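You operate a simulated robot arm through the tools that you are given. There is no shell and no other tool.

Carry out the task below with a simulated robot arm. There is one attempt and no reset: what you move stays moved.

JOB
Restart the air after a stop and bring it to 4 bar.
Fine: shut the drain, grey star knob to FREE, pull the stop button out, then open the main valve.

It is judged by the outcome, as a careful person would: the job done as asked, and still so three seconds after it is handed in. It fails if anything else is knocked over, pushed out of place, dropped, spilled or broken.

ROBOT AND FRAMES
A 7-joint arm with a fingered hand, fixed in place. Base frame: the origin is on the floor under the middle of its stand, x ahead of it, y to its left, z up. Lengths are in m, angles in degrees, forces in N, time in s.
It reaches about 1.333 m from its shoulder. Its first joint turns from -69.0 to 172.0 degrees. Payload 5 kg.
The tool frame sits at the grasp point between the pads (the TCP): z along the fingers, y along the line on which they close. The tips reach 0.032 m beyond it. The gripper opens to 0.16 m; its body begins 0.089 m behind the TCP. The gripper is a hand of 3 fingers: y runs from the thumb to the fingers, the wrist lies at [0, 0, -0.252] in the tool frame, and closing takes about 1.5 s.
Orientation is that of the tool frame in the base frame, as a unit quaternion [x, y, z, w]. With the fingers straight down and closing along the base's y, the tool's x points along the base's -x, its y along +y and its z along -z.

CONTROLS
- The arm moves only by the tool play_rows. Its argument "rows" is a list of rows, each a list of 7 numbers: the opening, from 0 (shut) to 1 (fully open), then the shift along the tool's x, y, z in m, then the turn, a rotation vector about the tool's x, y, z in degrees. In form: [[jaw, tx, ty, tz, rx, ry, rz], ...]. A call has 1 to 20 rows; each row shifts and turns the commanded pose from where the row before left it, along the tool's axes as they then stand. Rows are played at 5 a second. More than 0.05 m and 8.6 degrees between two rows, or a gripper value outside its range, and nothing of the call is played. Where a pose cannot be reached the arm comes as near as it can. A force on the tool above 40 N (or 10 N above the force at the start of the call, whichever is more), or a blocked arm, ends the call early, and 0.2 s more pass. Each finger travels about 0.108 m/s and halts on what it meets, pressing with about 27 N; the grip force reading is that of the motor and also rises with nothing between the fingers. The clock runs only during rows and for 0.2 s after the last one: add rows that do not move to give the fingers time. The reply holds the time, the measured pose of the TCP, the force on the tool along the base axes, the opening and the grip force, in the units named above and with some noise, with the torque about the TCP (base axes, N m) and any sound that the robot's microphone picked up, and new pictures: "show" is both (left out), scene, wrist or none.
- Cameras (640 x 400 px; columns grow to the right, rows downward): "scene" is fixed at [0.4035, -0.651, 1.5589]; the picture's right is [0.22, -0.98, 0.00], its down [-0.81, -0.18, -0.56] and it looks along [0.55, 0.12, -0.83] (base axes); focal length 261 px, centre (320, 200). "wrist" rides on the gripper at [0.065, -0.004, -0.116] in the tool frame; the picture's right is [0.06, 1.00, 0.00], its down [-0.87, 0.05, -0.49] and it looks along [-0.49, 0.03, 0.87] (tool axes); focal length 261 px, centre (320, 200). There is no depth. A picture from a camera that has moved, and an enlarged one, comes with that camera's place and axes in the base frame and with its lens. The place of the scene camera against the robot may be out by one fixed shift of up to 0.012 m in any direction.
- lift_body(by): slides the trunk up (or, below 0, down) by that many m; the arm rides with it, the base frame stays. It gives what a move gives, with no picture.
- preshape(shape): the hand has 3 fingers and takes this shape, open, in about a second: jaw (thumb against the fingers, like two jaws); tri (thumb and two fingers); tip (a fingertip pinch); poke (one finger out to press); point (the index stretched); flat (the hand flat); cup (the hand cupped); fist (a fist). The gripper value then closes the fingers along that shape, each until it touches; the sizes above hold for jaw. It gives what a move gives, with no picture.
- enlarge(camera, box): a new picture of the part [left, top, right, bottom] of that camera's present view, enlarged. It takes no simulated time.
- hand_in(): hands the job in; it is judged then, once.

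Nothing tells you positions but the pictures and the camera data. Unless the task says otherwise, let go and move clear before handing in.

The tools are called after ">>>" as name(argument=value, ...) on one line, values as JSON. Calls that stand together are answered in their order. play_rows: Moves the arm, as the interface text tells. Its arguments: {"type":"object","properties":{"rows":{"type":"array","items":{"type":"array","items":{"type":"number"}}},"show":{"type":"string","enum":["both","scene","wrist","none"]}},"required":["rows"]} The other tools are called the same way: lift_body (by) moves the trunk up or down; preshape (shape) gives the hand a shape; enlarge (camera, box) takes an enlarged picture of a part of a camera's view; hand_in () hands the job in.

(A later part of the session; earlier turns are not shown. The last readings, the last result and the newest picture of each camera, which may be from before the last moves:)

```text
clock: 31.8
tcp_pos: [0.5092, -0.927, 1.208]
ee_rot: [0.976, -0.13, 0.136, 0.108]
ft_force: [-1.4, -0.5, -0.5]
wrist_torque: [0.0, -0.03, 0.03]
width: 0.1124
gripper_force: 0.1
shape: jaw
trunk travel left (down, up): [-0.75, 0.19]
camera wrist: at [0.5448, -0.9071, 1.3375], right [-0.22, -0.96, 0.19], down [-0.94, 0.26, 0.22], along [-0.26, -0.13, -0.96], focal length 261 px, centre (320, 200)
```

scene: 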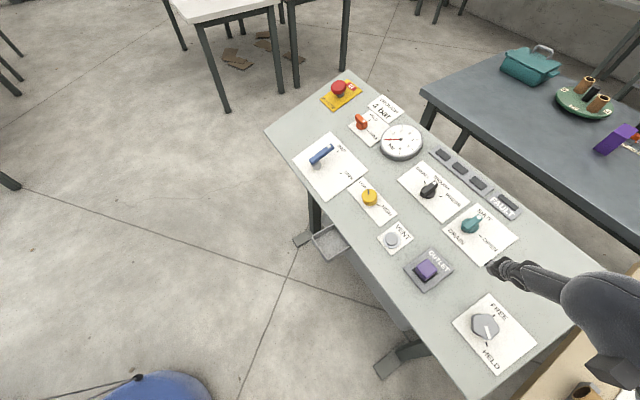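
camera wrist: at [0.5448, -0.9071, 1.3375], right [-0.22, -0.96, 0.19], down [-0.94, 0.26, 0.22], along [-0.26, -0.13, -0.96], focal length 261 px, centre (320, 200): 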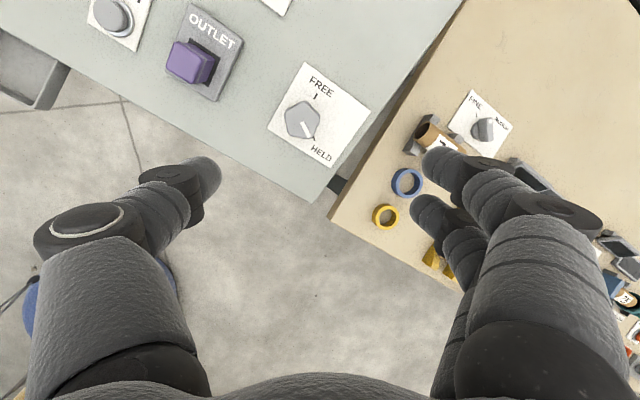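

The wrist reaches the far end of the turn. Before descending I'll check how close the neighbouring beige table is to the star knob.

>>> enlarge(camera="scene", box=[440, 250, 640, 400])

>>> enlarge(camera="wrist", box=[240, 40, 560, 240])

```text
2.67 times, centred on (540, 325) of scene
camera zoom: at [0.4035, -0.651, 1.5589], right [0.22, -0.98, 0.0], down [-0.81, -0.18, -0.56], along [0.55, 0.12, -0.83], focal length 696 px, centre (-267, -133)
```

zoom: 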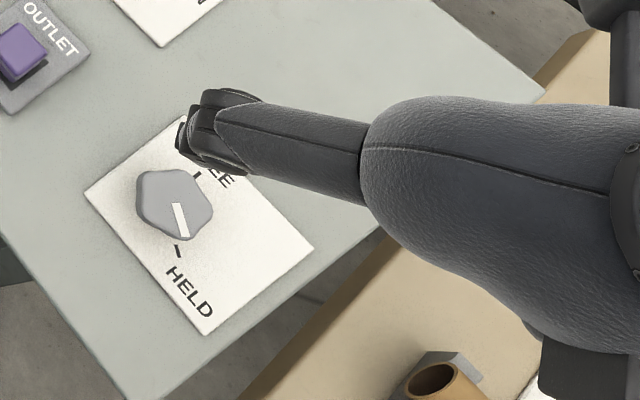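

```text
2.00 times, centred on (400, 140) of wrist
camera zoom: at [0.5448, -0.9071, 1.3375], right [-0.22, -0.96, 0.19], down [-0.94, 0.26, 0.22], along [-0.26, -0.13, -0.96], focal length 521 px, centre (160, 320)
```

zoom: 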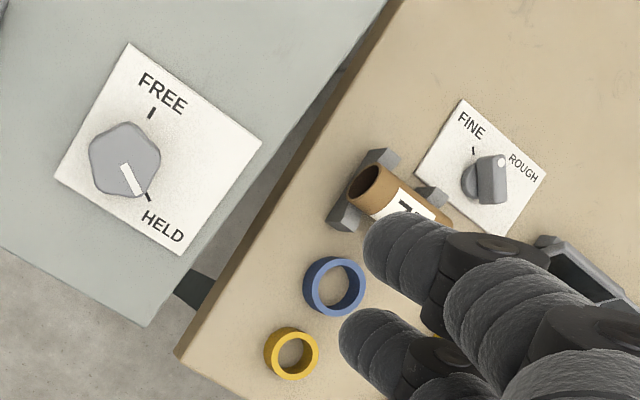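

The beige table and tube are lower and about 0.2 m from the star, so there's room. I turn back 120° and hover about 0.11 m above the star.

>>> play_rows(rows=[[0.7, 0, 0, 0, 0, 0, 8], [0.7, 0, 0, 0, 0, 0, 8], [0.7, 0, 0, 0, 0, 0, 8], [0.7, 0, 0, 0, 0, 0, 8], [0.7, 0, 0, 0, 0, 0, 8], [0.7, 0, 0, 0, 0, 0, 8], [0.7, 0, 0, 0, 0, 0, 8], [0.7, 0, 0, 0, 0, 0, 8], [0.7, 0, 0, 0, 0, 0, 8], [0.7, 0, 0, 0, 0, 0, 8], [0.7, 0, 0, 0, 0, 0, 8], [0.7, 0, 0, 0, 0, 0, 8], [0.7, 0, 0, 0, 0, 0, 8], [0.7, 0, 0, 0, 0, 0, 8], [0.7, 0, 0, 0, 0, 0, 8], [0.7, -0.014, 0.0227, 0, 0, 0, 0], [0.7, 0, 0, 0.04, 0, 0, 0], [0.7, 0, 0, 0.04, 0, 0, 0], [0.7, 0, 0, 0.038, 0, 0, 0], [0.7, 0, 0, 0, 0, 0, 0]])

>>> enlarge(camera="wrist", box=[220, 70, 420, 195])

```text
clock: 36.0
tcp_pos: [0.5322, -0.9302, 1.0904]
ee_rot: [-0.377, 0.91, -0.162, 0.064]
ft_force: [-0.2, 1.6, -0.9]
wrist_torque: [-0.03, 0.02, 0.05]
width: 0.1119
gripper_force: 0.0
shape: jaw
trunk travel left (down, up): [-0.75, 0.19]
camera wrist: at [0.4628, -0.9485, 1.2029], right [-0.71, 0.62, -0.34], down [0.46, 0.77, 0.44], along [0.53, 0.15, -0.83], focal length 261 px, centre (320, 200)
```

scene: 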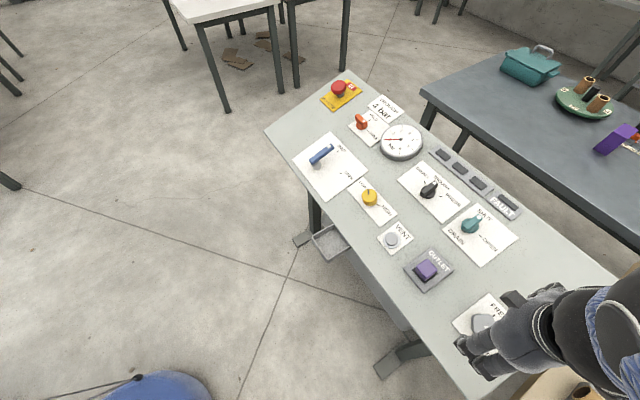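
wrist: 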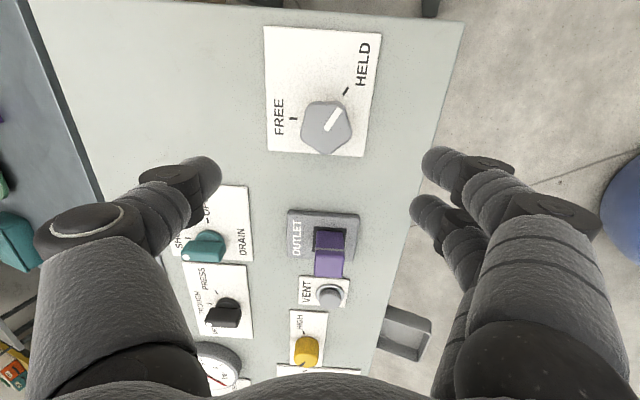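

```text
3.20 times, centred on (320, 132) of wrist
camera zoom: at [0.4628, -0.9485, 1.2029], right [-0.71, 0.62, -0.34], down [0.46, 0.77, 0.44], along [0.53, 0.15, -0.83], focal length 834 px, centre (320, 416)
```

zoom: 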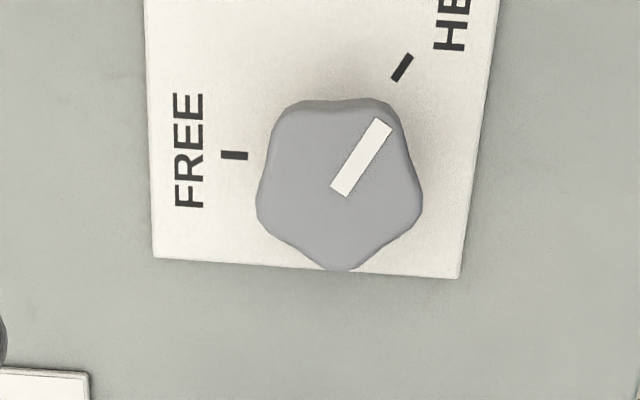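

Two wrist views put the star's top near (0.563, -0.960, 0.955). I'll descend 4 cm straight along the normal and re-measure to pin down the depth.

>>> play_rows(rows=[[0.7, 0, 0.006, 0.02, 0, 0, 0], [0.7, 0, 0, 0.02, 0, 0, 0], [0.7, 0, 0, 0, 0, 0, 0], [0.7, 0, 0, 0, 0, 0, 0]], show="wrist")

>>> enlarge(camera="wrist", box=[220, 70, 420, 195])

```text
clock: 37.0
tcp_pos: [0.5383, -0.9366, 1.0509]
ee_rot: [-0.376, 0.91, -0.162, 0.065]
ft_force: [0.8, -0.2, -0.1]
wrist_torque: [0.0, -0.02, -0.02]
width: 0.1125
gripper_force: 0.2
shape: jaw
trunk travel left (down, up): [-0.75, 0.19]
camera wrist: at [0.4685, -0.9557, 1.1625], right [-0.71, 0.62, -0.34], down [0.46, 0.77, 0.44], along [0.53, 0.15, -0.83], focal length 261 px, centre (320, 200)
```

wrist: 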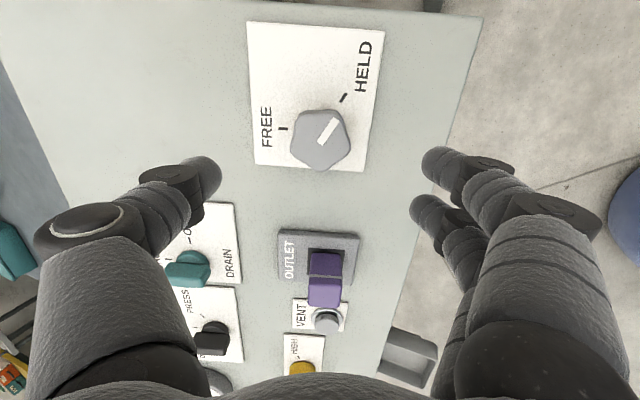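

```text
3.20 times, centred on (320, 132) of wrist
camera zoom: at [0.4685, -0.9557, 1.1625], right [-0.71, 0.62, -0.34], down [0.46, 0.77, 0.44], along [0.53, 0.15, -0.83], focal length 834 px, centre (320, 416)
```

zoom: 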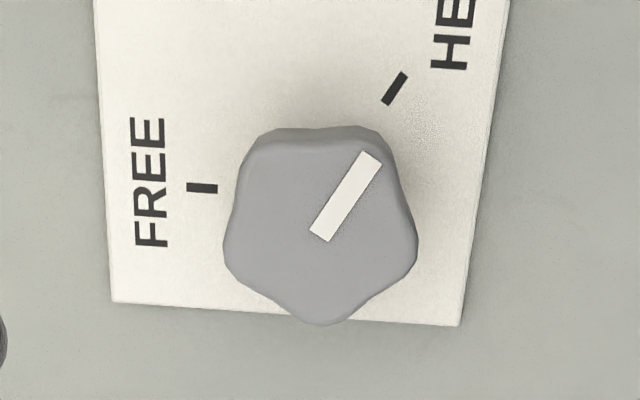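

Stereo between these two poses gives the knob top 76 mm below the grasp point and 8 mm along +x, and the knob is about 30 mm tall. I'll descend to straddle it.

>>> play_rows(rows=[[0.7, 0.0083, 0, 0.02, 0, 0, 0], [0.65, 0, 0, 0.02, 0, 0, 0], [0.6, 0, 0, 0.015, 0, 0, 0], [0.6, 0, 0, 0.008, 0, 0, 0], [0.6, 0, 0, 0, 0, 0, 0], [0.6, 0, 0, 0, 0, 0, 0]], show="wrist")

>>> enlarge(camera="wrist", box=[200, 100, 440, 250])

```text
clock: 38.4
tcp_pos: [0.5466, -0.9576, 0.9917]
ee_rot: [-0.376, 0.91, -0.161, 0.064]
ft_force: [0.4, -0.2, 0.1]
wrist_torque: [0.04, 0.05, 0.0]
width: 0.0962
gripper_force: 0.0
shape: jaw
trunk travel left (down, up): [-0.75, 0.19]
camera wrist: at [0.4779, -0.9765, 1.1035], right [-0.71, 0.62, -0.34], down [0.46, 0.77, 0.44], along [0.53, 0.15, -0.83], focal length 261 px, centre (320, 200)
```

wrist: 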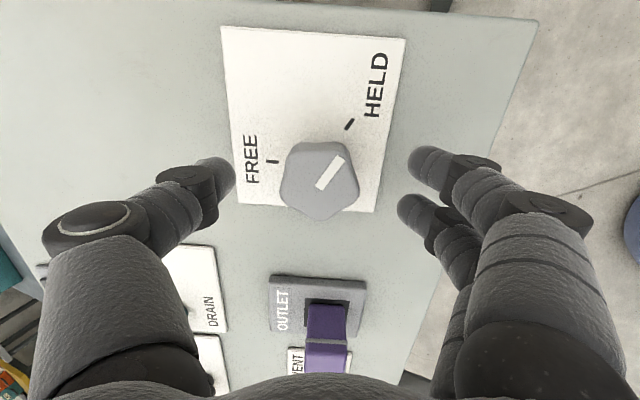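

```text
2.67 times, centred on (320, 175) of wrist
camera zoom: at [0.4779, -0.9765, 1.1035], right [-0.71, 0.62, -0.34], down [0.46, 0.77, 0.44], along [0.53, 0.15, -0.83], focal length 695 px, centre (320, 267)
```

zoom: 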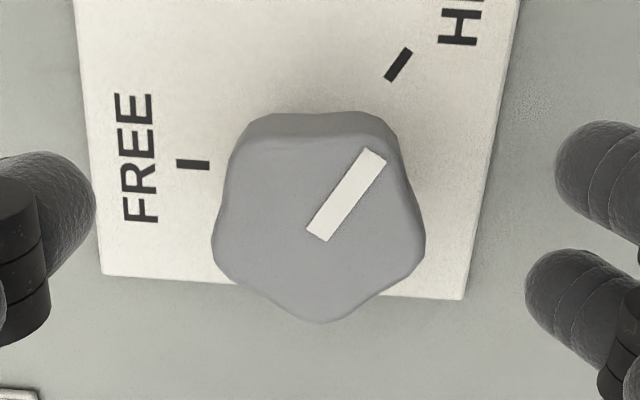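

Tracking over the three poses agrees better on the top being about 28 mm below the grasp point. I'll continue down in small steps and re-check.

>>> play_rows(rows=[[0.6, -0.004, 0, 0.006, 0, 0, 0], [0.6, 0, 0, 0.006, 0, 0, 0], [0.6, 0, 0, 0.005, 0, 0, 0], [0.6, 0, 0, 0.004, 0, 0, 0], [0.6, 0, 0, 0, 0, 0, 0], [0.6, 0, 0, 0, 0, 0, 0]], show="wrist")

>>> enlarge(camera="wrist", box=[200, 100, 440, 250])

>>> enlarge(camera="scene", box=[430, 270, 558, 350])

```text
clock: 39.8
tcp_pos: [0.5542, -0.9594, 0.9717]
ee_rot: [-0.376, 0.91, -0.162, 0.064]
ft_force: [-0.1, 0.7, 0.4]
wrist_torque: [0.01, -0.03, 0.01]
width: 0.0964
gripper_force: 0.0
shape: jaw
trunk travel left (down, up): [-0.75, 0.19]
camera wrist: at [0.4857, -0.9786, 1.0835], right [-0.71, 0.62, -0.34], down [0.46, 0.77, 0.44], along [0.53, 0.15, -0.83], focal length 261 px, centre (320, 200)
```

wrist: 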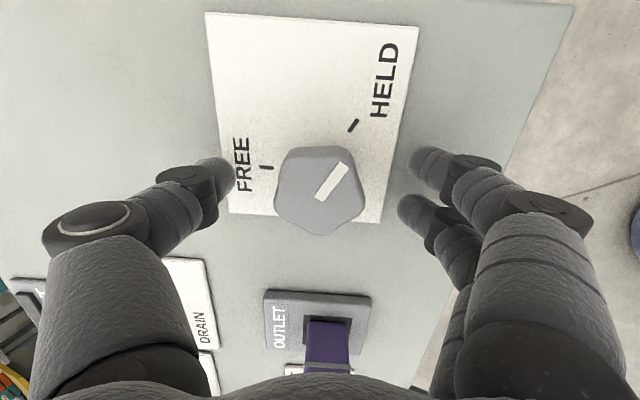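

```text
2.67 times, centred on (320, 175) of wrist
camera zoom: at [0.4857, -0.9786, 1.0835], right [-0.71, 0.62, -0.34], down [0.46, 0.77, 0.44], along [0.53, 0.15, -0.83], focal length 695 px, centre (320, 267)
```

zoom: 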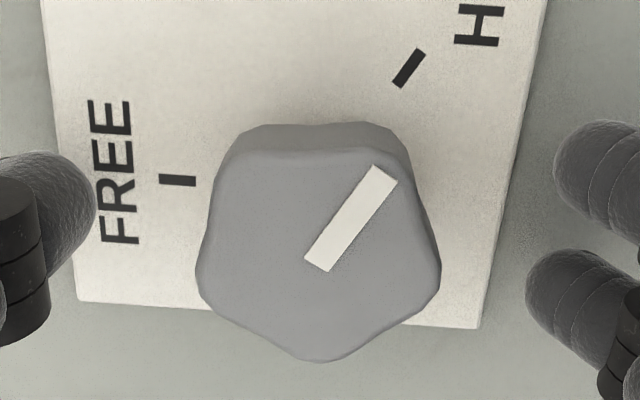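

```text
5.00 times, centred on (494, 310) of scene
camera zoom: at [0.4035, -0.651, 1.5589], right [0.22, -0.98, 0.0], down [-0.81, -0.18, -0.56], along [0.55, 0.12, -0.83], focal length 1304 px, centre (-550, -350)
```

zoom: 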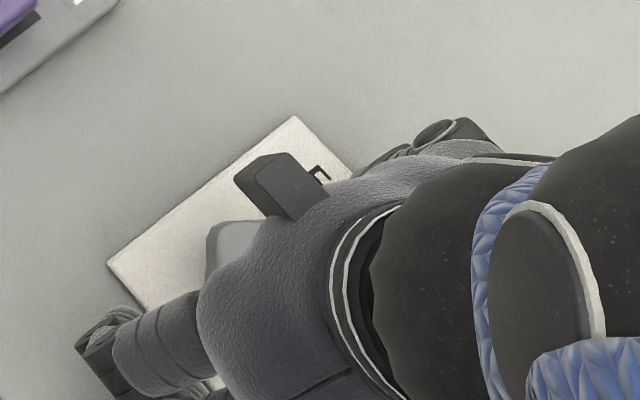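

The knob's top is now about 10 mm below the grasp point and centred. I'll go 5 mm lower and close.

>>> play_rows(rows=[[0.6, 0, 0, 0.005, 0, 0, 0], [0.5, 0, 0, 0, 0, 0, 0], [0.4, 0, 0, 0, 0, 0, 0], [0.3, 0, 0, 0, 0, 0, 0], [0.2, 0, 0, 0, 0, 0, 0], [0.1, 0, 0, 0, 0, 0, 0], [0.0, 0, 0, 0, 0, 0, 0], [0.0, 0, 0, 0, 0, 0, 0]], show="wrist")

>>> enlarge(camera="wrist", box=[200, 100, 440, 250])

```text
clock: 41.6
tcp_pos: [0.5563, -0.9621, 0.9656]
ee_rot: [-0.377, 0.91, -0.161, 0.064]
ft_force: [-3.1, 0.8, -3.2]
wrist_torque: [0.4, 0.44, -0.07]
width: 0.0542
gripper_force: 27.0
shape: jaw
trunk travel left (down, up): [-0.75, 0.19]
camera wrist: at [0.4867, -0.9802, 1.0786], right [-0.71, 0.62, -0.34], down [0.46, 0.77, 0.44], along [0.53, 0.15, -0.83], focal length 261 px, centre (320, 200)
```

wrist: 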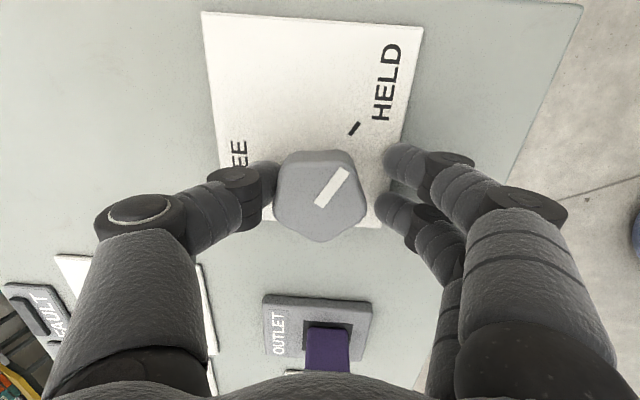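

```text
2.67 times, centred on (320, 175) of wrist
camera zoom: at [0.4867, -0.9802, 1.0786], right [-0.71, 0.62, -0.34], down [0.46, 0.77, 0.44], along [0.53, 0.15, -0.83], focal length 695 px, centre (320, 267)
```

zoom: 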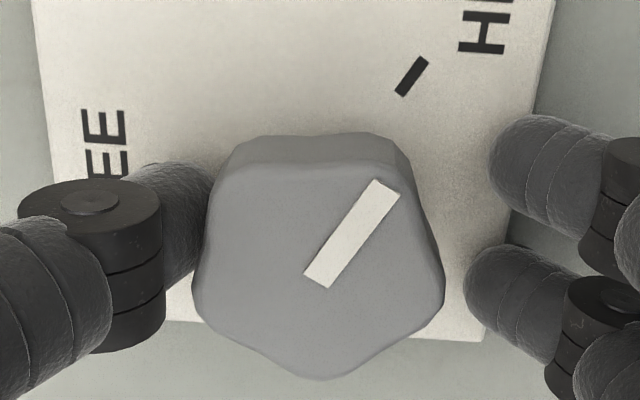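

The thumb touches but the two fingers seem short of the knob. I'll give the hand more time to finish closing.

>>> play_rows(rows=[[0.0, 0, 0, 0, 0, 0, 0], [0.0, 0, 0, 0, 0, 0, 0], [0.0, 0, 0, 0, 0, 0, 0], [0.0, 0, 0, 0, 0, 0, 0]], show="wrist")

```text
clock: 42.6
tcp_pos: [0.5567, -0.9599, 0.9662]
ee_rot: [-0.376, 0.91, -0.162, 0.063]
ft_force: [-2.7, 0.9, -4.5]
wrist_torque: [0.4, 0.43, -0.04]
width: 0.0539
gripper_force: 27.3
shape: jaw
trunk travel left (down, up): [-0.75, 0.19]
camera wrist: at [0.4867, -0.9802, 1.0786], right [-0.71, 0.62, -0.34], down [0.46, 0.77, 0.44], along [0.53, 0.15, -0.83], focal length 261 px, centre (320, 200)
```

wrist: 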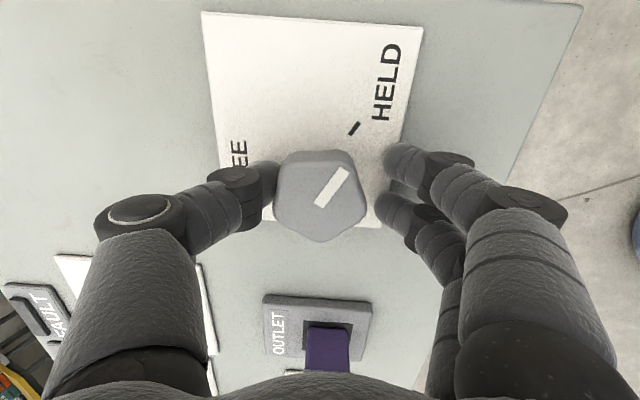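

The grip reads 27 N at 54 mm with nearly no net force, so thumb and fingers must be balanced on the knob. I'll try a small turn and watch whether the marker follows.

>>> play_rows(rows=[[0, 0, 0, 0, 0, 0, -5], [0, 0, 0, 0, 0, 0, -5], [0, 0, 0, 0, 0, 0, -5], [0, 0, 0, 0, 0, 0, 0]], show="wrist")

>>> enlarge(camera="wrist", box=[200, 100, 440, 250])

```text
clock: 43.6
tcp_pos: [0.5579, -0.9588, 0.9675]
ee_rot: [-0.493, 0.853, -0.168, 0.042]
ft_force: [8.3, 22.3, -7.7]
wrist_torque: [1.27, -0.03, -1.0]
width: 0.0569
gripper_force: 26.8
shape: jaw
trunk travel left (down, up): [-0.75, 0.19]
camera wrist: at [0.5009, -0.9872, 1.0845], right [-0.86, 0.4, -0.32], down [0.28, 0.89, 0.36], along [0.43, 0.22, -0.87], focal length 261 px, centre (320, 200)
```

wrist: 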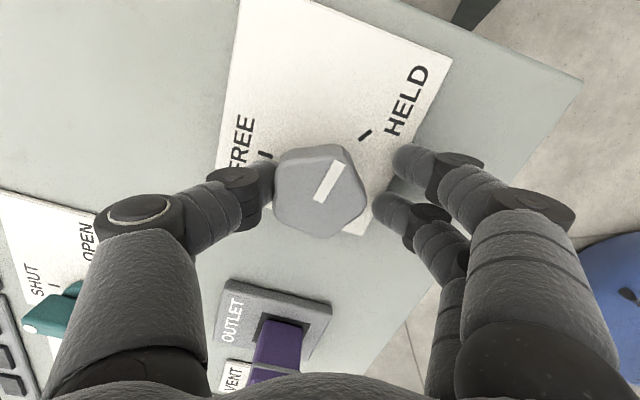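

```text
2.67 times, centred on (320, 175) of wrist
camera zoom: at [0.5009, -0.9872, 1.0845], right [-0.86, 0.4, -0.32], down [0.28, 0.89, 0.36], along [0.43, 0.22, -0.87], focal length 695 px, centre (320, 267)
```

zoom: 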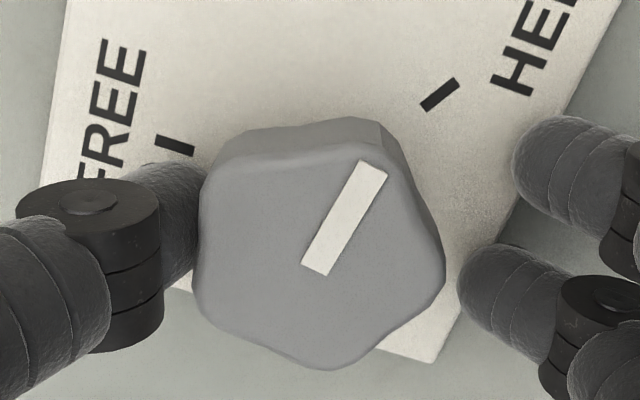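

The marker is following, about 20° of knob rotation so far. I'll keep turning while easing off the side load.

>>> play_rows(rows=[[0, -0.0017, 0.0006, 0, 0, 0, 0], [0, -0.0017, 0.0006, 0, 0, 0, 0], [0, 0, 0, 0, 0, 0, -5], [0, 0, 0, 0, 0, 0, -5], [0, 0, 0, 0, 0, 0, -5], [0, 0, 0, 0, 0, 0, 0]], show="wrist")

>>> enlarge(camera="wrist", box=[200, 100, 440, 250])

```text
clock: 44.8
tcp_pos: [0.5575, -0.9525, 0.9641]
ee_rot: [-0.593, 0.787, -0.168, 0.025]
ft_force: [6.5, 21.3, -0.1]
wrist_torque: [0.87, 0.27, -0.64]
width: 0.0581
gripper_force: 26.7
shape: jaw
trunk travel left (down, up): [-0.75, 0.19]
stopped in row 5: the force on the tool passed its limit at 42 N (the readings are from after the stop); the commanded pose is now the measured one
camera wrist: at [0.5153, -0.9857, 1.087], right [-0.94, 0.18, -0.28], down [0.09, 0.95, 0.31], along [0.32, 0.26, -0.91], focal length 261 px, centre (320, 200)
```

wrist: 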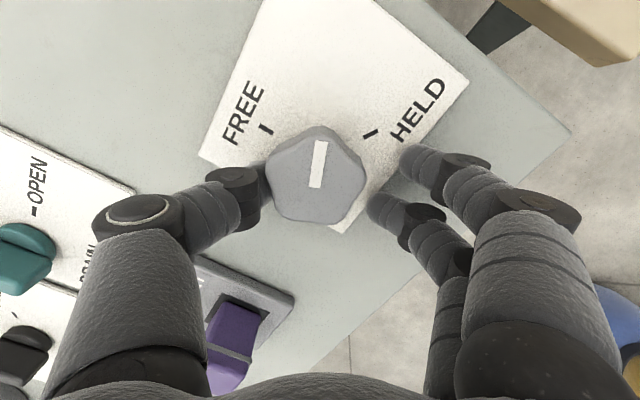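

```text
2.67 times, centred on (320, 175) of wrist
camera zoom: at [0.5153, -0.9857, 1.087], right [-0.94, 0.18, -0.28], down [0.09, 0.95, 0.31], along [0.32, 0.26, -0.91], focal length 695 px, centre (320, 267)
```

zoom: 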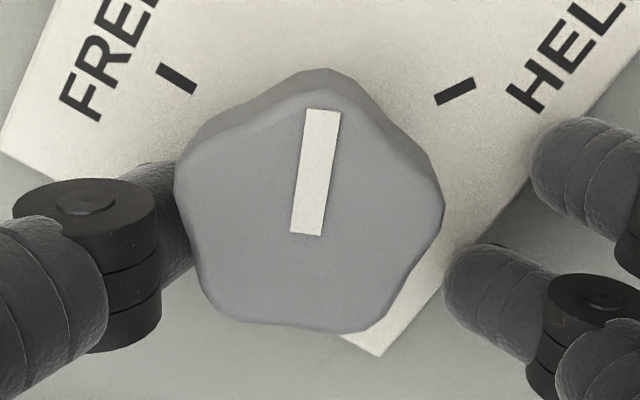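

About half of the 120° is done, but the knob squeezed sideways in the grip and tripped the force limit. I'll release, recentre on the knob and re-grip.

>>> play_rows(rows=[[0.35, 0, 0, 0, 0, 0, 0], [0.55, 0, 0, 0, 0, 0, 0], [0.55, 0, 0, 0, 0, 0, 0], [0.55, 0, 0, 0, 0, 0, 0]], show="wrist")

>>> enlarge(camera="wrist", box=[200, 100, 440, 250])

```text
clock: 45.8
tcp_pos: [0.5561, -0.956, 0.9636]
ee_rot: [-0.591, 0.788, -0.171, 0.023]
ft_force: [-0.4, 0.1, 0.3]
wrist_torque: [0.02, 0.03, -0.05]
width: 0.0882
gripper_force: 0.1
shape: jaw
trunk travel left (down, up): [-0.75, 0.19]
camera wrist: at [0.5143, -0.9888, 1.0869], right [-0.94, 0.18, -0.28], down [0.09, 0.95, 0.3], along [0.32, 0.26, -0.91], focal length 261 px, centre (320, 200)
```

wrist: 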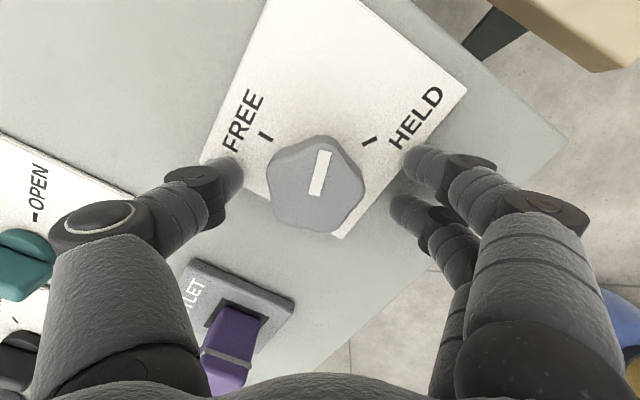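

```text
2.67 times, centred on (320, 175) of wrist
camera zoom: at [0.5143, -0.9888, 1.0869], right [-0.94, 0.18, -0.28], down [0.09, 0.95, 0.3], along [0.32, 0.26, -0.91], focal length 695 px, centre (320, 267)
```

zoom: 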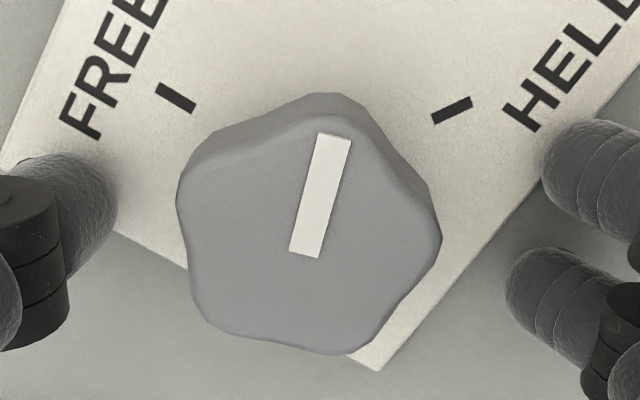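

The knob held its new angle and the hand relaxed back nearly concentric. I'll re-grip here and turn on in short steps.

>>> play_rows(rows=[[0.5, 0.002, -0.002, 0, 0, 0, 0], [0.3, 0, 0, 0, 0, 0, 0], [0.15, 0, 0, 0, 0, 0, 0], [0.0, 0, 0, 0, 0, 0, 0], [0.0, 0, 0, 0, 0, 0, 0], [0.0, 0, 0, 0, 0, 0, 0], [0.0, 0, 0, 0, 0, 0, 0]], show="wrist")

>>> enlarge(camera="wrist", box=[200, 100, 440, 250])

```text
clock: 47.4
tcp_pos: [0.5599, -0.9578, 0.966]
ee_rot: [-0.592, 0.788, -0.17, 0.023]
ft_force: [7.5, 6.1, 0.7]
wrist_torque: [0.47, 0.45, -0.18]
width: 0.0598
gripper_force: 27.5
shape: jaw
trunk travel left (down, up): [-0.75, 0.19]
camera wrist: at [0.5175, -0.9901, 1.0882], right [-0.94, 0.18, -0.28], down [0.09, 0.95, 0.3], along [0.32, 0.26, -0.91], focal length 261 px, centre (320, 200)
```

wrist: 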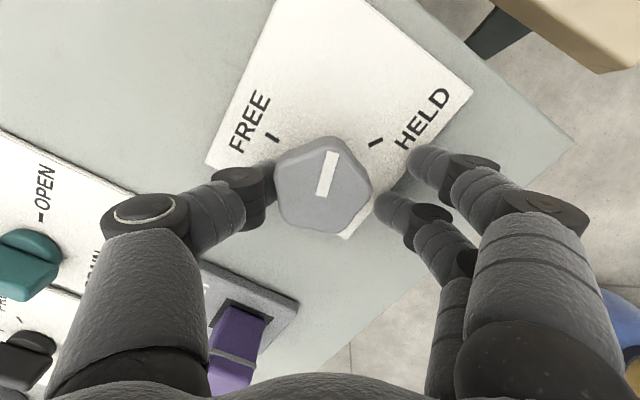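

```text
2.67 times, centred on (320, 175) of wrist
camera zoom: at [0.5175, -0.9901, 1.0882], right [-0.94, 0.18, -0.28], down [0.09, 0.95, 0.3], along [0.32, 0.26, -0.91], focal length 695 px, centre (320, 267)
```

zoom: 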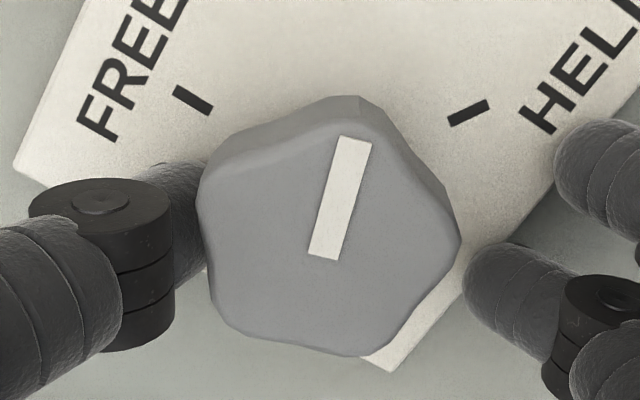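

>>> play_rows(rows=[[0, 0.001, 0, 0, 0, 0, -4], [0, 0.001, 0, 0, 0, 0, -4], [0, 0, 0, 0, 0, 0, -4], [0, 0, 0, 0, 0, 0, -4], [0, 0, 0, 0, 0, 0, 0]], show="wrist")

>>> enlarge(camera="wrist", box=[200, 100, 440, 250])

```text
clock: 48.0
tcp_pos: [0.559, -0.9507, 0.9644]
ee_rot: [-0.64, 0.75, -0.167, 0.017]
ft_force: [7.6, 23.0, 2.7]
wrist_torque: [0.78, 0.55, -0.44]
width: 0.0582
gripper_force: 26.6
shape: jaw
trunk travel left (down, up): [-0.75, 0.19]
stopped in row 2: the force on the tool passed its limit at 44 N (the readings are from after the stop); the commanded pose is now the measured one
camera wrist: at [0.5246, -0.9871, 1.088], right [-0.96, 0.07, -0.26], down [-0.01, 0.96, 0.29], along [0.27, 0.28, -0.92], focal length 261 px, centre (320, 200)
```

wrist: 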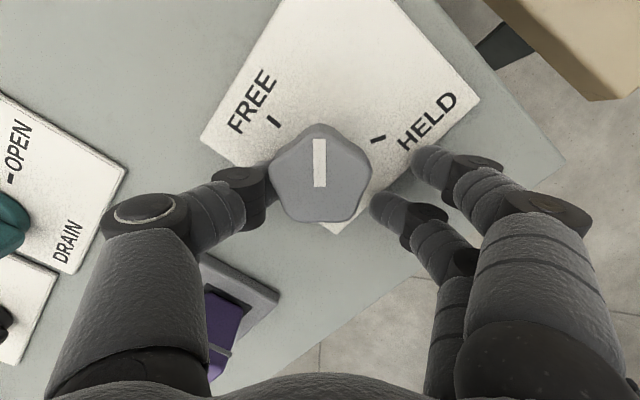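

```text
2.67 times, centred on (320, 175) of wrist
camera zoom: at [0.5246, -0.9871, 1.088], right [-0.96, 0.07, -0.26], down [-0.01, 0.96, 0.29], along [0.27, 0.28, -0.92], focal length 695 px, centre (320, 267)
```

zoom: 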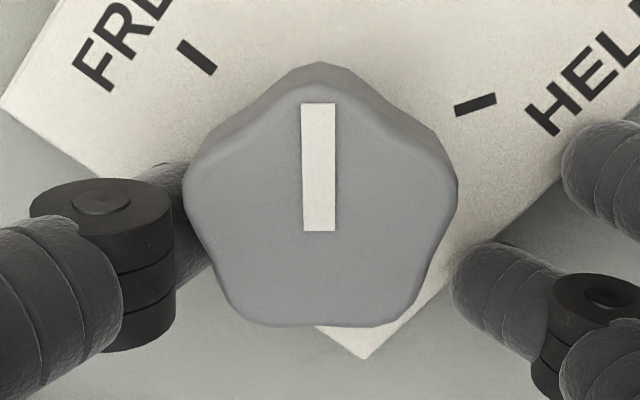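

The hand squeezed off again because the thumb and finger both sit on converging facets. I'll release, then turn the open hand about 18° further so the thumb faces a flat and the fingers straddle the opposite lobe.

>>> play_rows(rows=[[0.35, 0, 0, 0, 0, 0, 0], [0.6, 0, 0, 0, 0, 0, 0], [0.6, 0, 0, 0, 0, 0, 0], [0.6, 0, 0, 0, 0, 0, -6], [0.6, 0, 0, 0, 0, 0, -6], [0.6, 0, 0, 0, 0, 0, -6], [0.6, 0, 0, 0, 0, 0, 0]], show="wrist")

>>> enlarge(camera="wrist", box=[200, 100, 440, 250])

```text
clock: 49.6
tcp_pos: [0.5577, -0.9554, 0.9657]
ee_rot: [0.749, -0.641, 0.17, 0.012]
ft_force: [0.3, -0.6, 4.4]
wrist_torque: [0.02, 0.22, 0.03]
width: 0.0951
gripper_force: 0.0
shape: jaw
trunk travel left (down, up): [-0.75, 0.19]
camera wrist: at [0.5434, -0.9893, 1.0953], right [-0.95, -0.24, -0.18], down [-0.27, 0.94, 0.22], along [0.12, 0.26, -0.96], focal length 261 px, centre (320, 200)
```

wrist: 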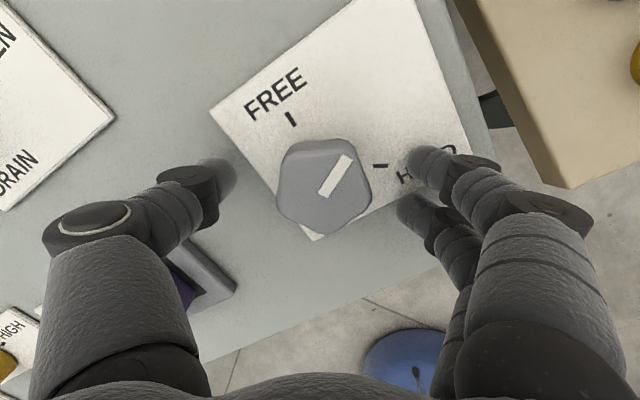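

```text
2.67 times, centred on (320, 175) of wrist
camera zoom: at [0.5434, -0.9893, 1.0953], right [-0.95, -0.24, -0.18], down [-0.27, 0.94, 0.22], along [0.12, 0.26, -0.96], focal length 695 px, centre (320, 267)
```

zoom: 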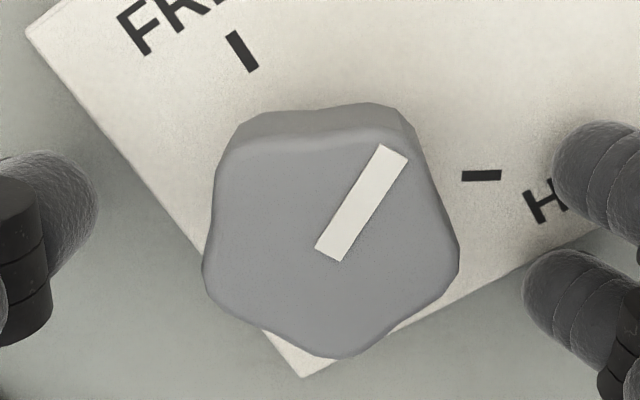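

The knob eased back a few degrees on release, and a fingertip is lightly touching the plate. I'll raise 3 mm and rotate the open hand so both fingers land on one flat with the thumb on the opposite lobe, which should be a stable three-point hold.

>>> play_rows(rows=[[0.6, 0, 0, -0.003, 0, 0, 0], [0.6, 0, 0, 0, 0, 0, 7.6], [0.6, 0, 0, 0, 0, 0, 7.6], [0.6, 0, 0, 0, 0, 0, 7.6], [0.6, 0, 0, 0, 0, 0, 7.6], [0.6, 0, 0, 0, 0, 0, 7.6], [0.6, 0.003, 0.001, 0, 0, 0, 0], [0.6, 0, 0, 0, 0, 0, 0]], show="wrist")

>>> enlarge(camera="wrist", box=[200, 100, 440, 250])

```text
clock: 51.4
tcp_pos: [0.5549, -0.9567, 0.9642]
ee_rot: [-0.498, 0.851, -0.162, 0.044]
ft_force: [0.9, 0.2, -0.1]
wrist_torque: [-0.02, 0.02, -0.01]
width: 0.096
gripper_force: 0.1
shape: jaw
trunk travel left (down, up): [-0.75, 0.19]
camera wrist: at [0.4996, -0.9862, 1.0832], right [-0.86, 0.4, -0.31], down [0.27, 0.89, 0.37], along [0.43, 0.23, -0.87], focal length 261 px, centre (320, 200)
```

wrist: 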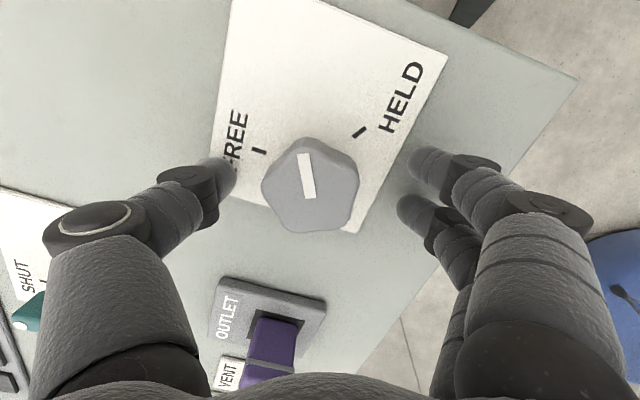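

```text
2.67 times, centred on (320, 175) of wrist
camera zoom: at [0.4996, -0.9862, 1.0832], right [-0.86, 0.4, -0.31], down [0.27, 0.89, 0.37], along [0.43, 0.23, -0.87], focal length 695 px, centre (320, 267)
```

zoom: 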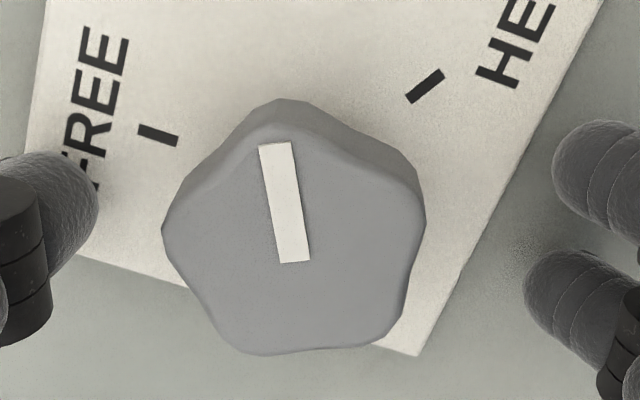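

The hand is now aligned so both fingers face one flat. I shift 5 mm to centre and close.

>>> play_rows(rows=[[0.6, 0.001, -0.005, 0, 0, 0, 0], [0.45, 0, 0, 0, 0, 0, 0], [0.3, 0, 0, 0, 0, 0, 0], [0.15, 0, 0, 0, 0, 0, 0], [0.0, 0, 0, 0, 0, 0, 0], [0.0, 0, 0, 0, 0, 0, 0], [0.0, 0, 0, 0, 0, 0, 0], [0.0, 0, 0, 0, 0, 0, 0]], show="wrist")

>>> enlarge(camera="wrist", box=[200, 100, 440, 250])

```text
clock: 53.2
tcp_pos: [0.5599, -0.959, 0.9671]
ee_rot: [-0.499, 0.85, -0.163, 0.044]
ft_force: [9.6, -4.3, 5.3]
wrist_torque: [0.12, 0.21, 0.16]
width: 0.0442
gripper_force: 26.6
shape: jaw
trunk travel left (down, up): [-0.75, 0.19]
camera wrist: at [0.5046, -0.9893, 1.0856], right [-0.86, 0.39, -0.32], down [0.27, 0.89, 0.37], along [0.43, 0.23, -0.87], focal length 261 px, centre (320, 200)
```

wrist: 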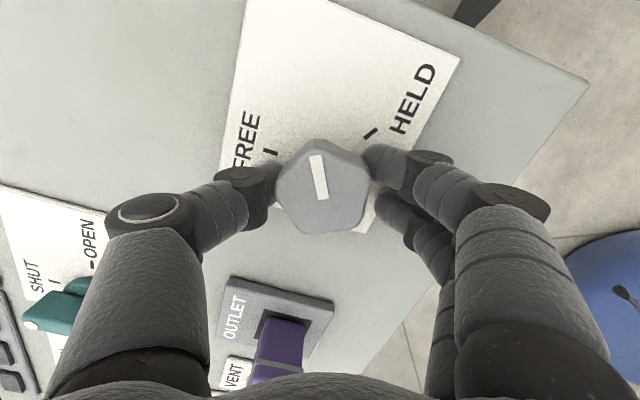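

```text
2.67 times, centred on (320, 175) of wrist
camera zoom: at [0.5046, -0.9893, 1.0856], right [-0.86, 0.39, -0.32], down [0.27, 0.89, 0.37], along [0.43, 0.23, -0.87], focal length 695 px, centre (320, 267)
```

zoom: 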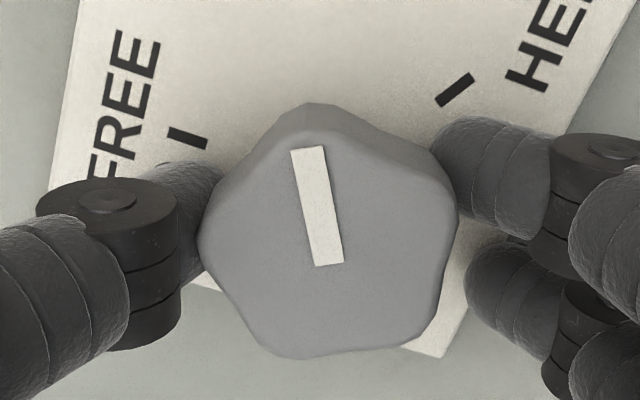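

This is a better hold: 44 mm with both fingers against the flat. I'll turn 16° and check.

>>> play_rows(rows=[[0, 0, 0, 0, 0, 0, -4], [0, 0, 0, 0, 0, 0, -4], [0, 0, 0, 0, 0, 0, -4], [0, 0, 0, 0, 0, 0, -4], [0, 0, 0, 0, 0, 0, 0]], show="wrist")

>>> enlarge(camera="wrist", box=[200, 100, 440, 250])

```text
clock: 54.4
tcp_pos: [0.5607, -0.9573, 0.9682]
ee_rot: [-0.613, 0.772, -0.167, 0.02]
ft_force: [15.2, 31.5, -3.7]
wrist_torque: [1.45, -0.12, -0.73]
width: 0.0444
gripper_force: 26.9
shape: jaw
trunk travel left (down, up): [-0.75, 0.19]
camera wrist: at [0.5215, -0.9921, 1.0908], right [-0.95, 0.13, -0.27], down [0.05, 0.95, 0.3], along [0.3, 0.27, -0.92], focal length 261 px, centre (320, 200)
```

wrist: 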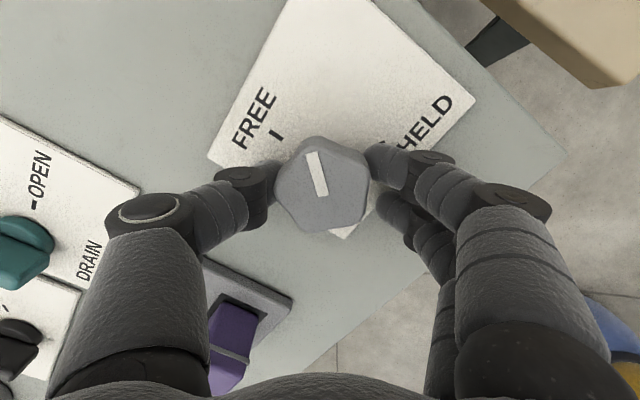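

```text
2.67 times, centred on (320, 175) of wrist
camera zoom: at [0.5215, -0.9921, 1.0908], right [-0.95, 0.13, -0.27], down [0.05, 0.95, 0.3], along [0.3, 0.27, -0.92], focal length 695 px, centre (320, 267)
```

zoom: 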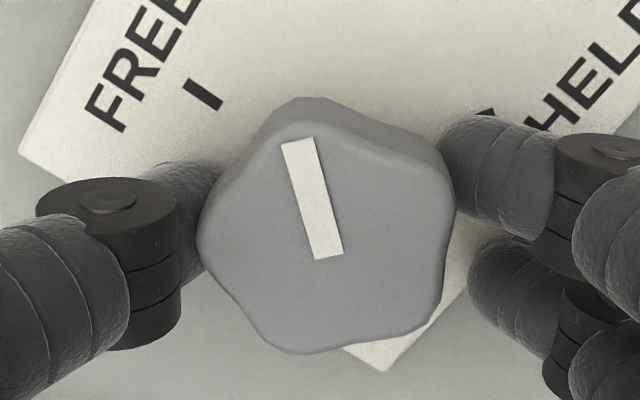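

The knob turns with the hand, now past halfway. The side load is 35 N, so I'll ease the commanded position that way before continuing.

>>> play_rows(rows=[[0, -0.002, -0.0004, 0, 0, 0, 0], [0, -0.002, -0.0004, 0, 0, 0, 0], [0, 0, 0, 0, 0, 0, 0]], show="none")

```text
clock: 55.2
tcp_pos: [0.5596, -0.9576, 0.968]
ee_rot: [-0.612, 0.772, -0.168, 0.019]
ft_force: [10.8, 8.1, 0.9]
wrist_torque: [0.4, 0.23, 0.03]
width: 0.0439
gripper_force: 26.9
shape: jaw
trunk travel left (down, up): [-0.75, 0.19]
```

>>> play_rows(rows=[[0, -0.0012, -0.0008, 0, 0, 0, -4], [0, -0.0012, -0.0009, 0, 0, 0, -4], [0, -0.0011, -0.001, 0, 0, 0, -4], [0, 0, 0, 0, 0, 0, 0]], show="wrist")

```text
clock: 56.2
tcp_pos: [0.5629, -0.9467, 0.9653]
ee_rot: [-0.691, 0.704, -0.163, 0.006]
ft_force: [1.9, 22.8, -3.3]
wrist_torque: [0.8, 0.43, -0.24]
width: 0.0406
gripper_force: 27.5
shape: jaw
trunk travel left (down, up): [-0.75, 0.19]
stopped in row 4: the force on the tool passed its limit at 41 N (the readings are from after the stop); the commanded pose is now the measured one
camera wrist: at [0.5374, -0.9832, 1.0904], right [-0.97, -0.07, -0.22], down [-0.13, 0.96, 0.26], along [0.2, 0.28, -0.94], focal length 261 px, centre (320, 200)
```

wrist: 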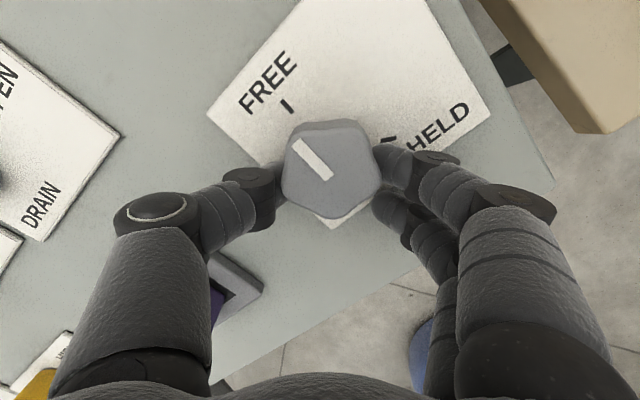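

The marker is now nearly at FREE. A zoom will show what remains.

>>> enlarge(camera="wrist", box=[240, 80, 420, 230])

```text
2.67 times, centred on (330, 155) of wrist
camera zoom: at [0.5374, -0.9832, 1.0904], right [-0.97, -0.07, -0.22], down [-0.13, 0.96, 0.26], along [0.2, 0.28, -0.94], focal length 695 px, centre (293, 320)
```

zoom: 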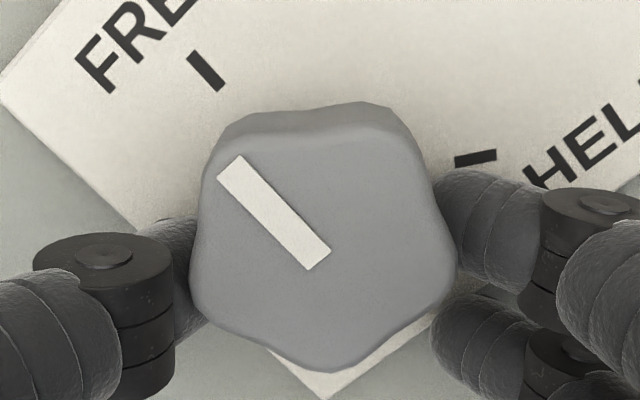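

By tick positions (about 47° for FREE) the marker at about 45° is at FREE. I'll release gently and see whether it stays.

>>> play_rows(rows=[[0.3, 0, 0, 0, 0, 0, 0], [0.4, 0, 0, 0, 0, 0, 0], [0.5, 0, 0, 0, 0, 0, 0], [0.5, 0, 0, 0, 0, 0, 0]], show="wrist")

>>> enlarge(camera="wrist", box=[240, 80, 420, 230])

```text
clock: 57.2
tcp_pos: [0.5618, -0.951, 0.9648]
ee_rot: [-0.69, 0.704, -0.166, 0.004]
ft_force: [-1.3, -0.6, 5.1]
wrist_torque: [-0.07, 0.25, -0.01]
width: 0.079
gripper_force: 0.0
shape: jaw
trunk travel left (down, up): [-0.75, 0.19]
camera wrist: at [0.5368, -0.9865, 1.092], right [-0.97, -0.07, -0.22], down [-0.13, 0.96, 0.26], along [0.2, 0.28, -0.94], focal length 261 px, centre (320, 200)
```

wrist: 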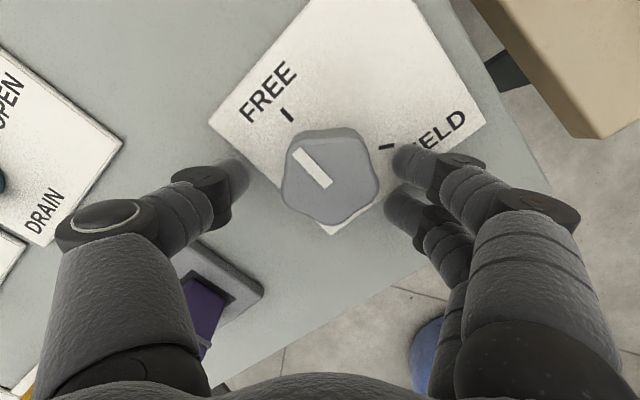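

```text
2.67 times, centred on (330, 155) of wrist
camera zoom: at [0.5368, -0.9865, 1.092], right [-0.97, -0.07, -0.22], down [-0.13, 0.96, 0.26], along [0.2, 0.28, -0.94], focal length 695 px, centre (293, 320)
```

zoom: 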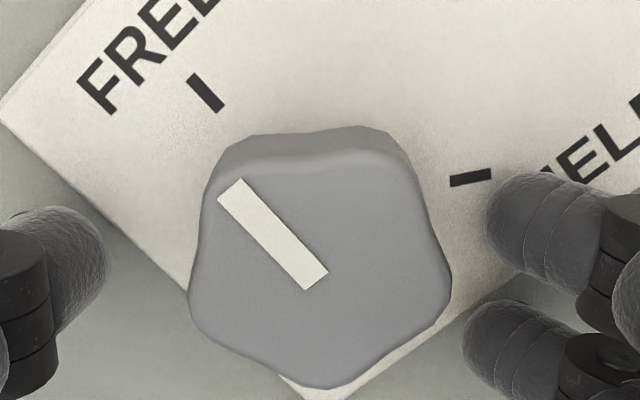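

The marker stayed at FREE. I lift clear and check it from above.

>>> play_rows(rows=[[0.55, 0, 0, -0.015, 0, 0, 0], [0.6, 0, 0, -0.03, 0, 0, 0], [0.6, 0, 0, -0.04, 0, 0, 0], [0.7, 0, 0, -0.045, 0, 0, 0], [0.8, 0, 0, -0.045, 0, 0, 0], [0.8, 0, 0, -0.045, 0, 0, 0], [0.8, 0, 0, 0, 0, 0, 0]])

>>> enlarge(camera="wrist", box=[240, 50, 400, 150])

>>> enlarge(camera="scene", box=[430, 285, 558, 365])

```text
clock: 58.8
tcp_pos: [0.5111, -0.9022, 1.17]
ee_rot: [-0.691, 0.704, -0.165, 0.004]
ft_force: [-0.6, 0.0, -0.4]
wrist_torque: [-0.01, -0.02, 0.01]
width: 0.1276
gripper_force: 0.0
shape: jaw
trunk travel left (down, up): [-0.75, 0.19]
camera wrist: at [0.4862, -0.938, 1.2976], right [-0.97, -0.07, -0.22], down [-0.13, 0.96, 0.26], along [0.2, 0.28, -0.94], focal length 261 px, centre (320, 200)
```

scene: 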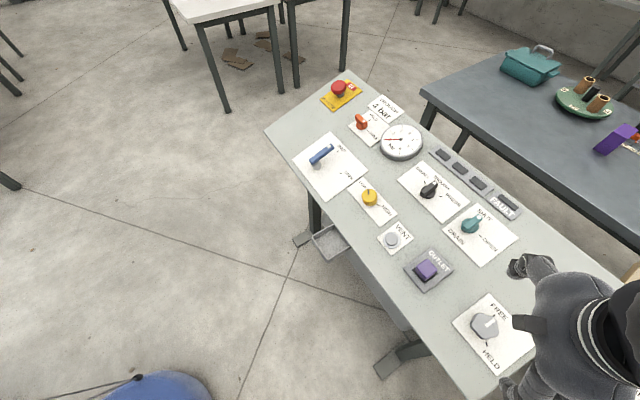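
wrist: 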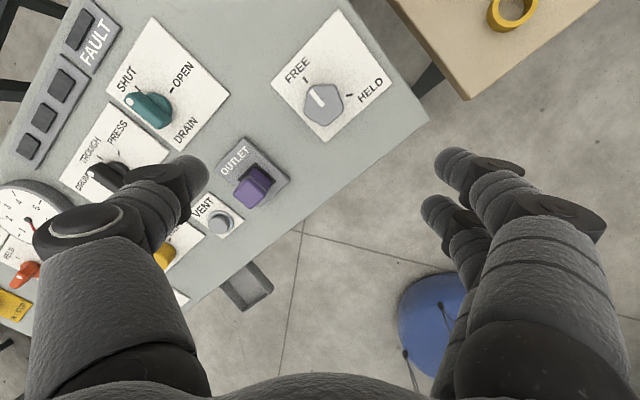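

```text
4.00 times, centred on (320, 100) of wrist
camera zoom: at [0.4862, -0.938, 1.2976], right [-0.97, -0.07, -0.22], down [-0.13, 0.96, 0.26], along [0.2, 0.28, -0.94], focal length 1043 px, centre (320, 600)
```

zoom: 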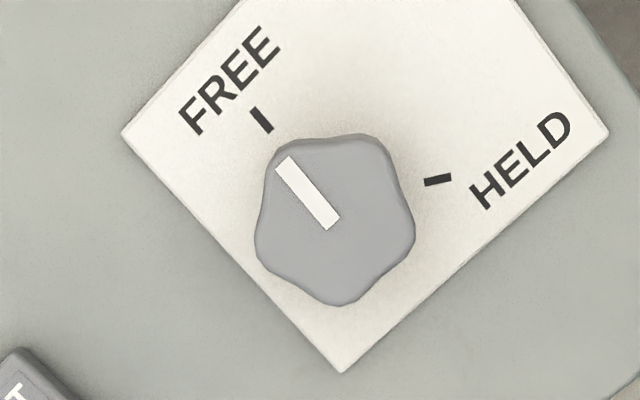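

```text
5.00 times, centred on (494, 325) of scene
camera zoom: at [0.4035, -0.651, 1.5589], right [0.22, -0.98, 0.0], down [-0.81, -0.18, -0.56], along [0.55, 0.12, -0.83], focal length 1304 px, centre (-550, -425)
```

zoom: 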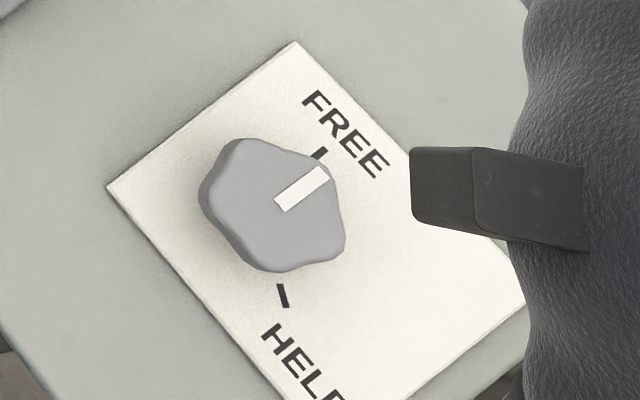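

The star marker lines up with FREE. Next is the red stop button. I turn the hand back square to the console and travel along it at a safe height.

>>> play_rows(rows=[[0.8, 0, 0, 0, 0, 0, 7.33], [0.8, 0, 0, 0, 0, 0, 7.33], [0.8, 0, 0, 0, 0, 0, 7.33], [0.8, 0, 0, 0, 0, 0, 7.33], [0.8, 0, 0, 0, 0, 0, 7.33], [0.8, 0, 0, 0, 0, 0, 7.33], [0.8, -0.0451, -0.0108, 0, 0, 0, 0], [0.8, -0.0451, -0.0108, 0, 0, 0, 0], [0.8, -0.0451, -0.0108, 0, 0, 0, 0], [0.8, -0.0451, -0.0108, 0, 0, 0, 0], [0.8, -0.0451, -0.0108, 0, 0, 0, 0], [0.8, -0.0451, -0.0108, 0, 0, 0, 0], [0.8, -0.0451, -0.0108, 0, 0, 0, 0], [0.8, -0.0451, -0.0108, 0, 0, 0, 0], [0.8, -0.0451, -0.0108, 0, 0, 0, 0], [0.8, 0, 0, 0, 0, 0, 0]])

```text
clock: 62.2
tcp_pos: [0.8613, -0.6796, 1.206]
ee_rot: [-0.376, 0.912, -0.151, 0.066]
ft_force: [-0.1, 0.6, 0.7]
wrist_torque: [0.05, -0.02, 0.04]
width: 0.1276
gripper_force: 0.1
shape: jaw
trunk travel left (down, up): [-0.75, 0.19]
camera wrist: at [0.7922, -0.7003, 1.3182], right [-0.71, 0.63, -0.33], down [0.46, 0.76, 0.45], along [0.53, 0.17, -0.83], focal length 261 px, centre (320, 200)
```

scene: 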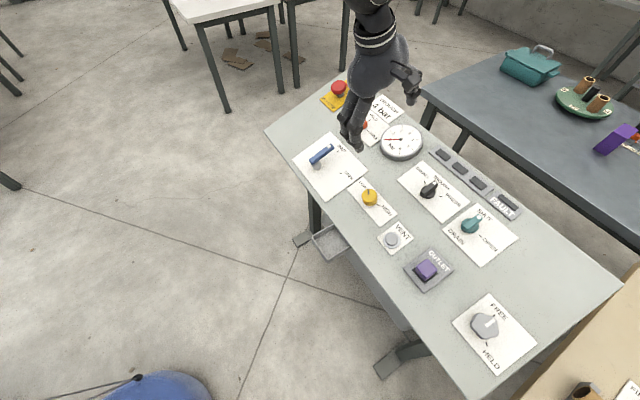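
wrist: 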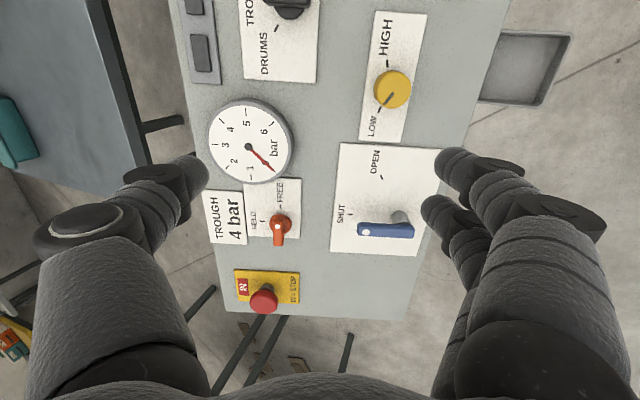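

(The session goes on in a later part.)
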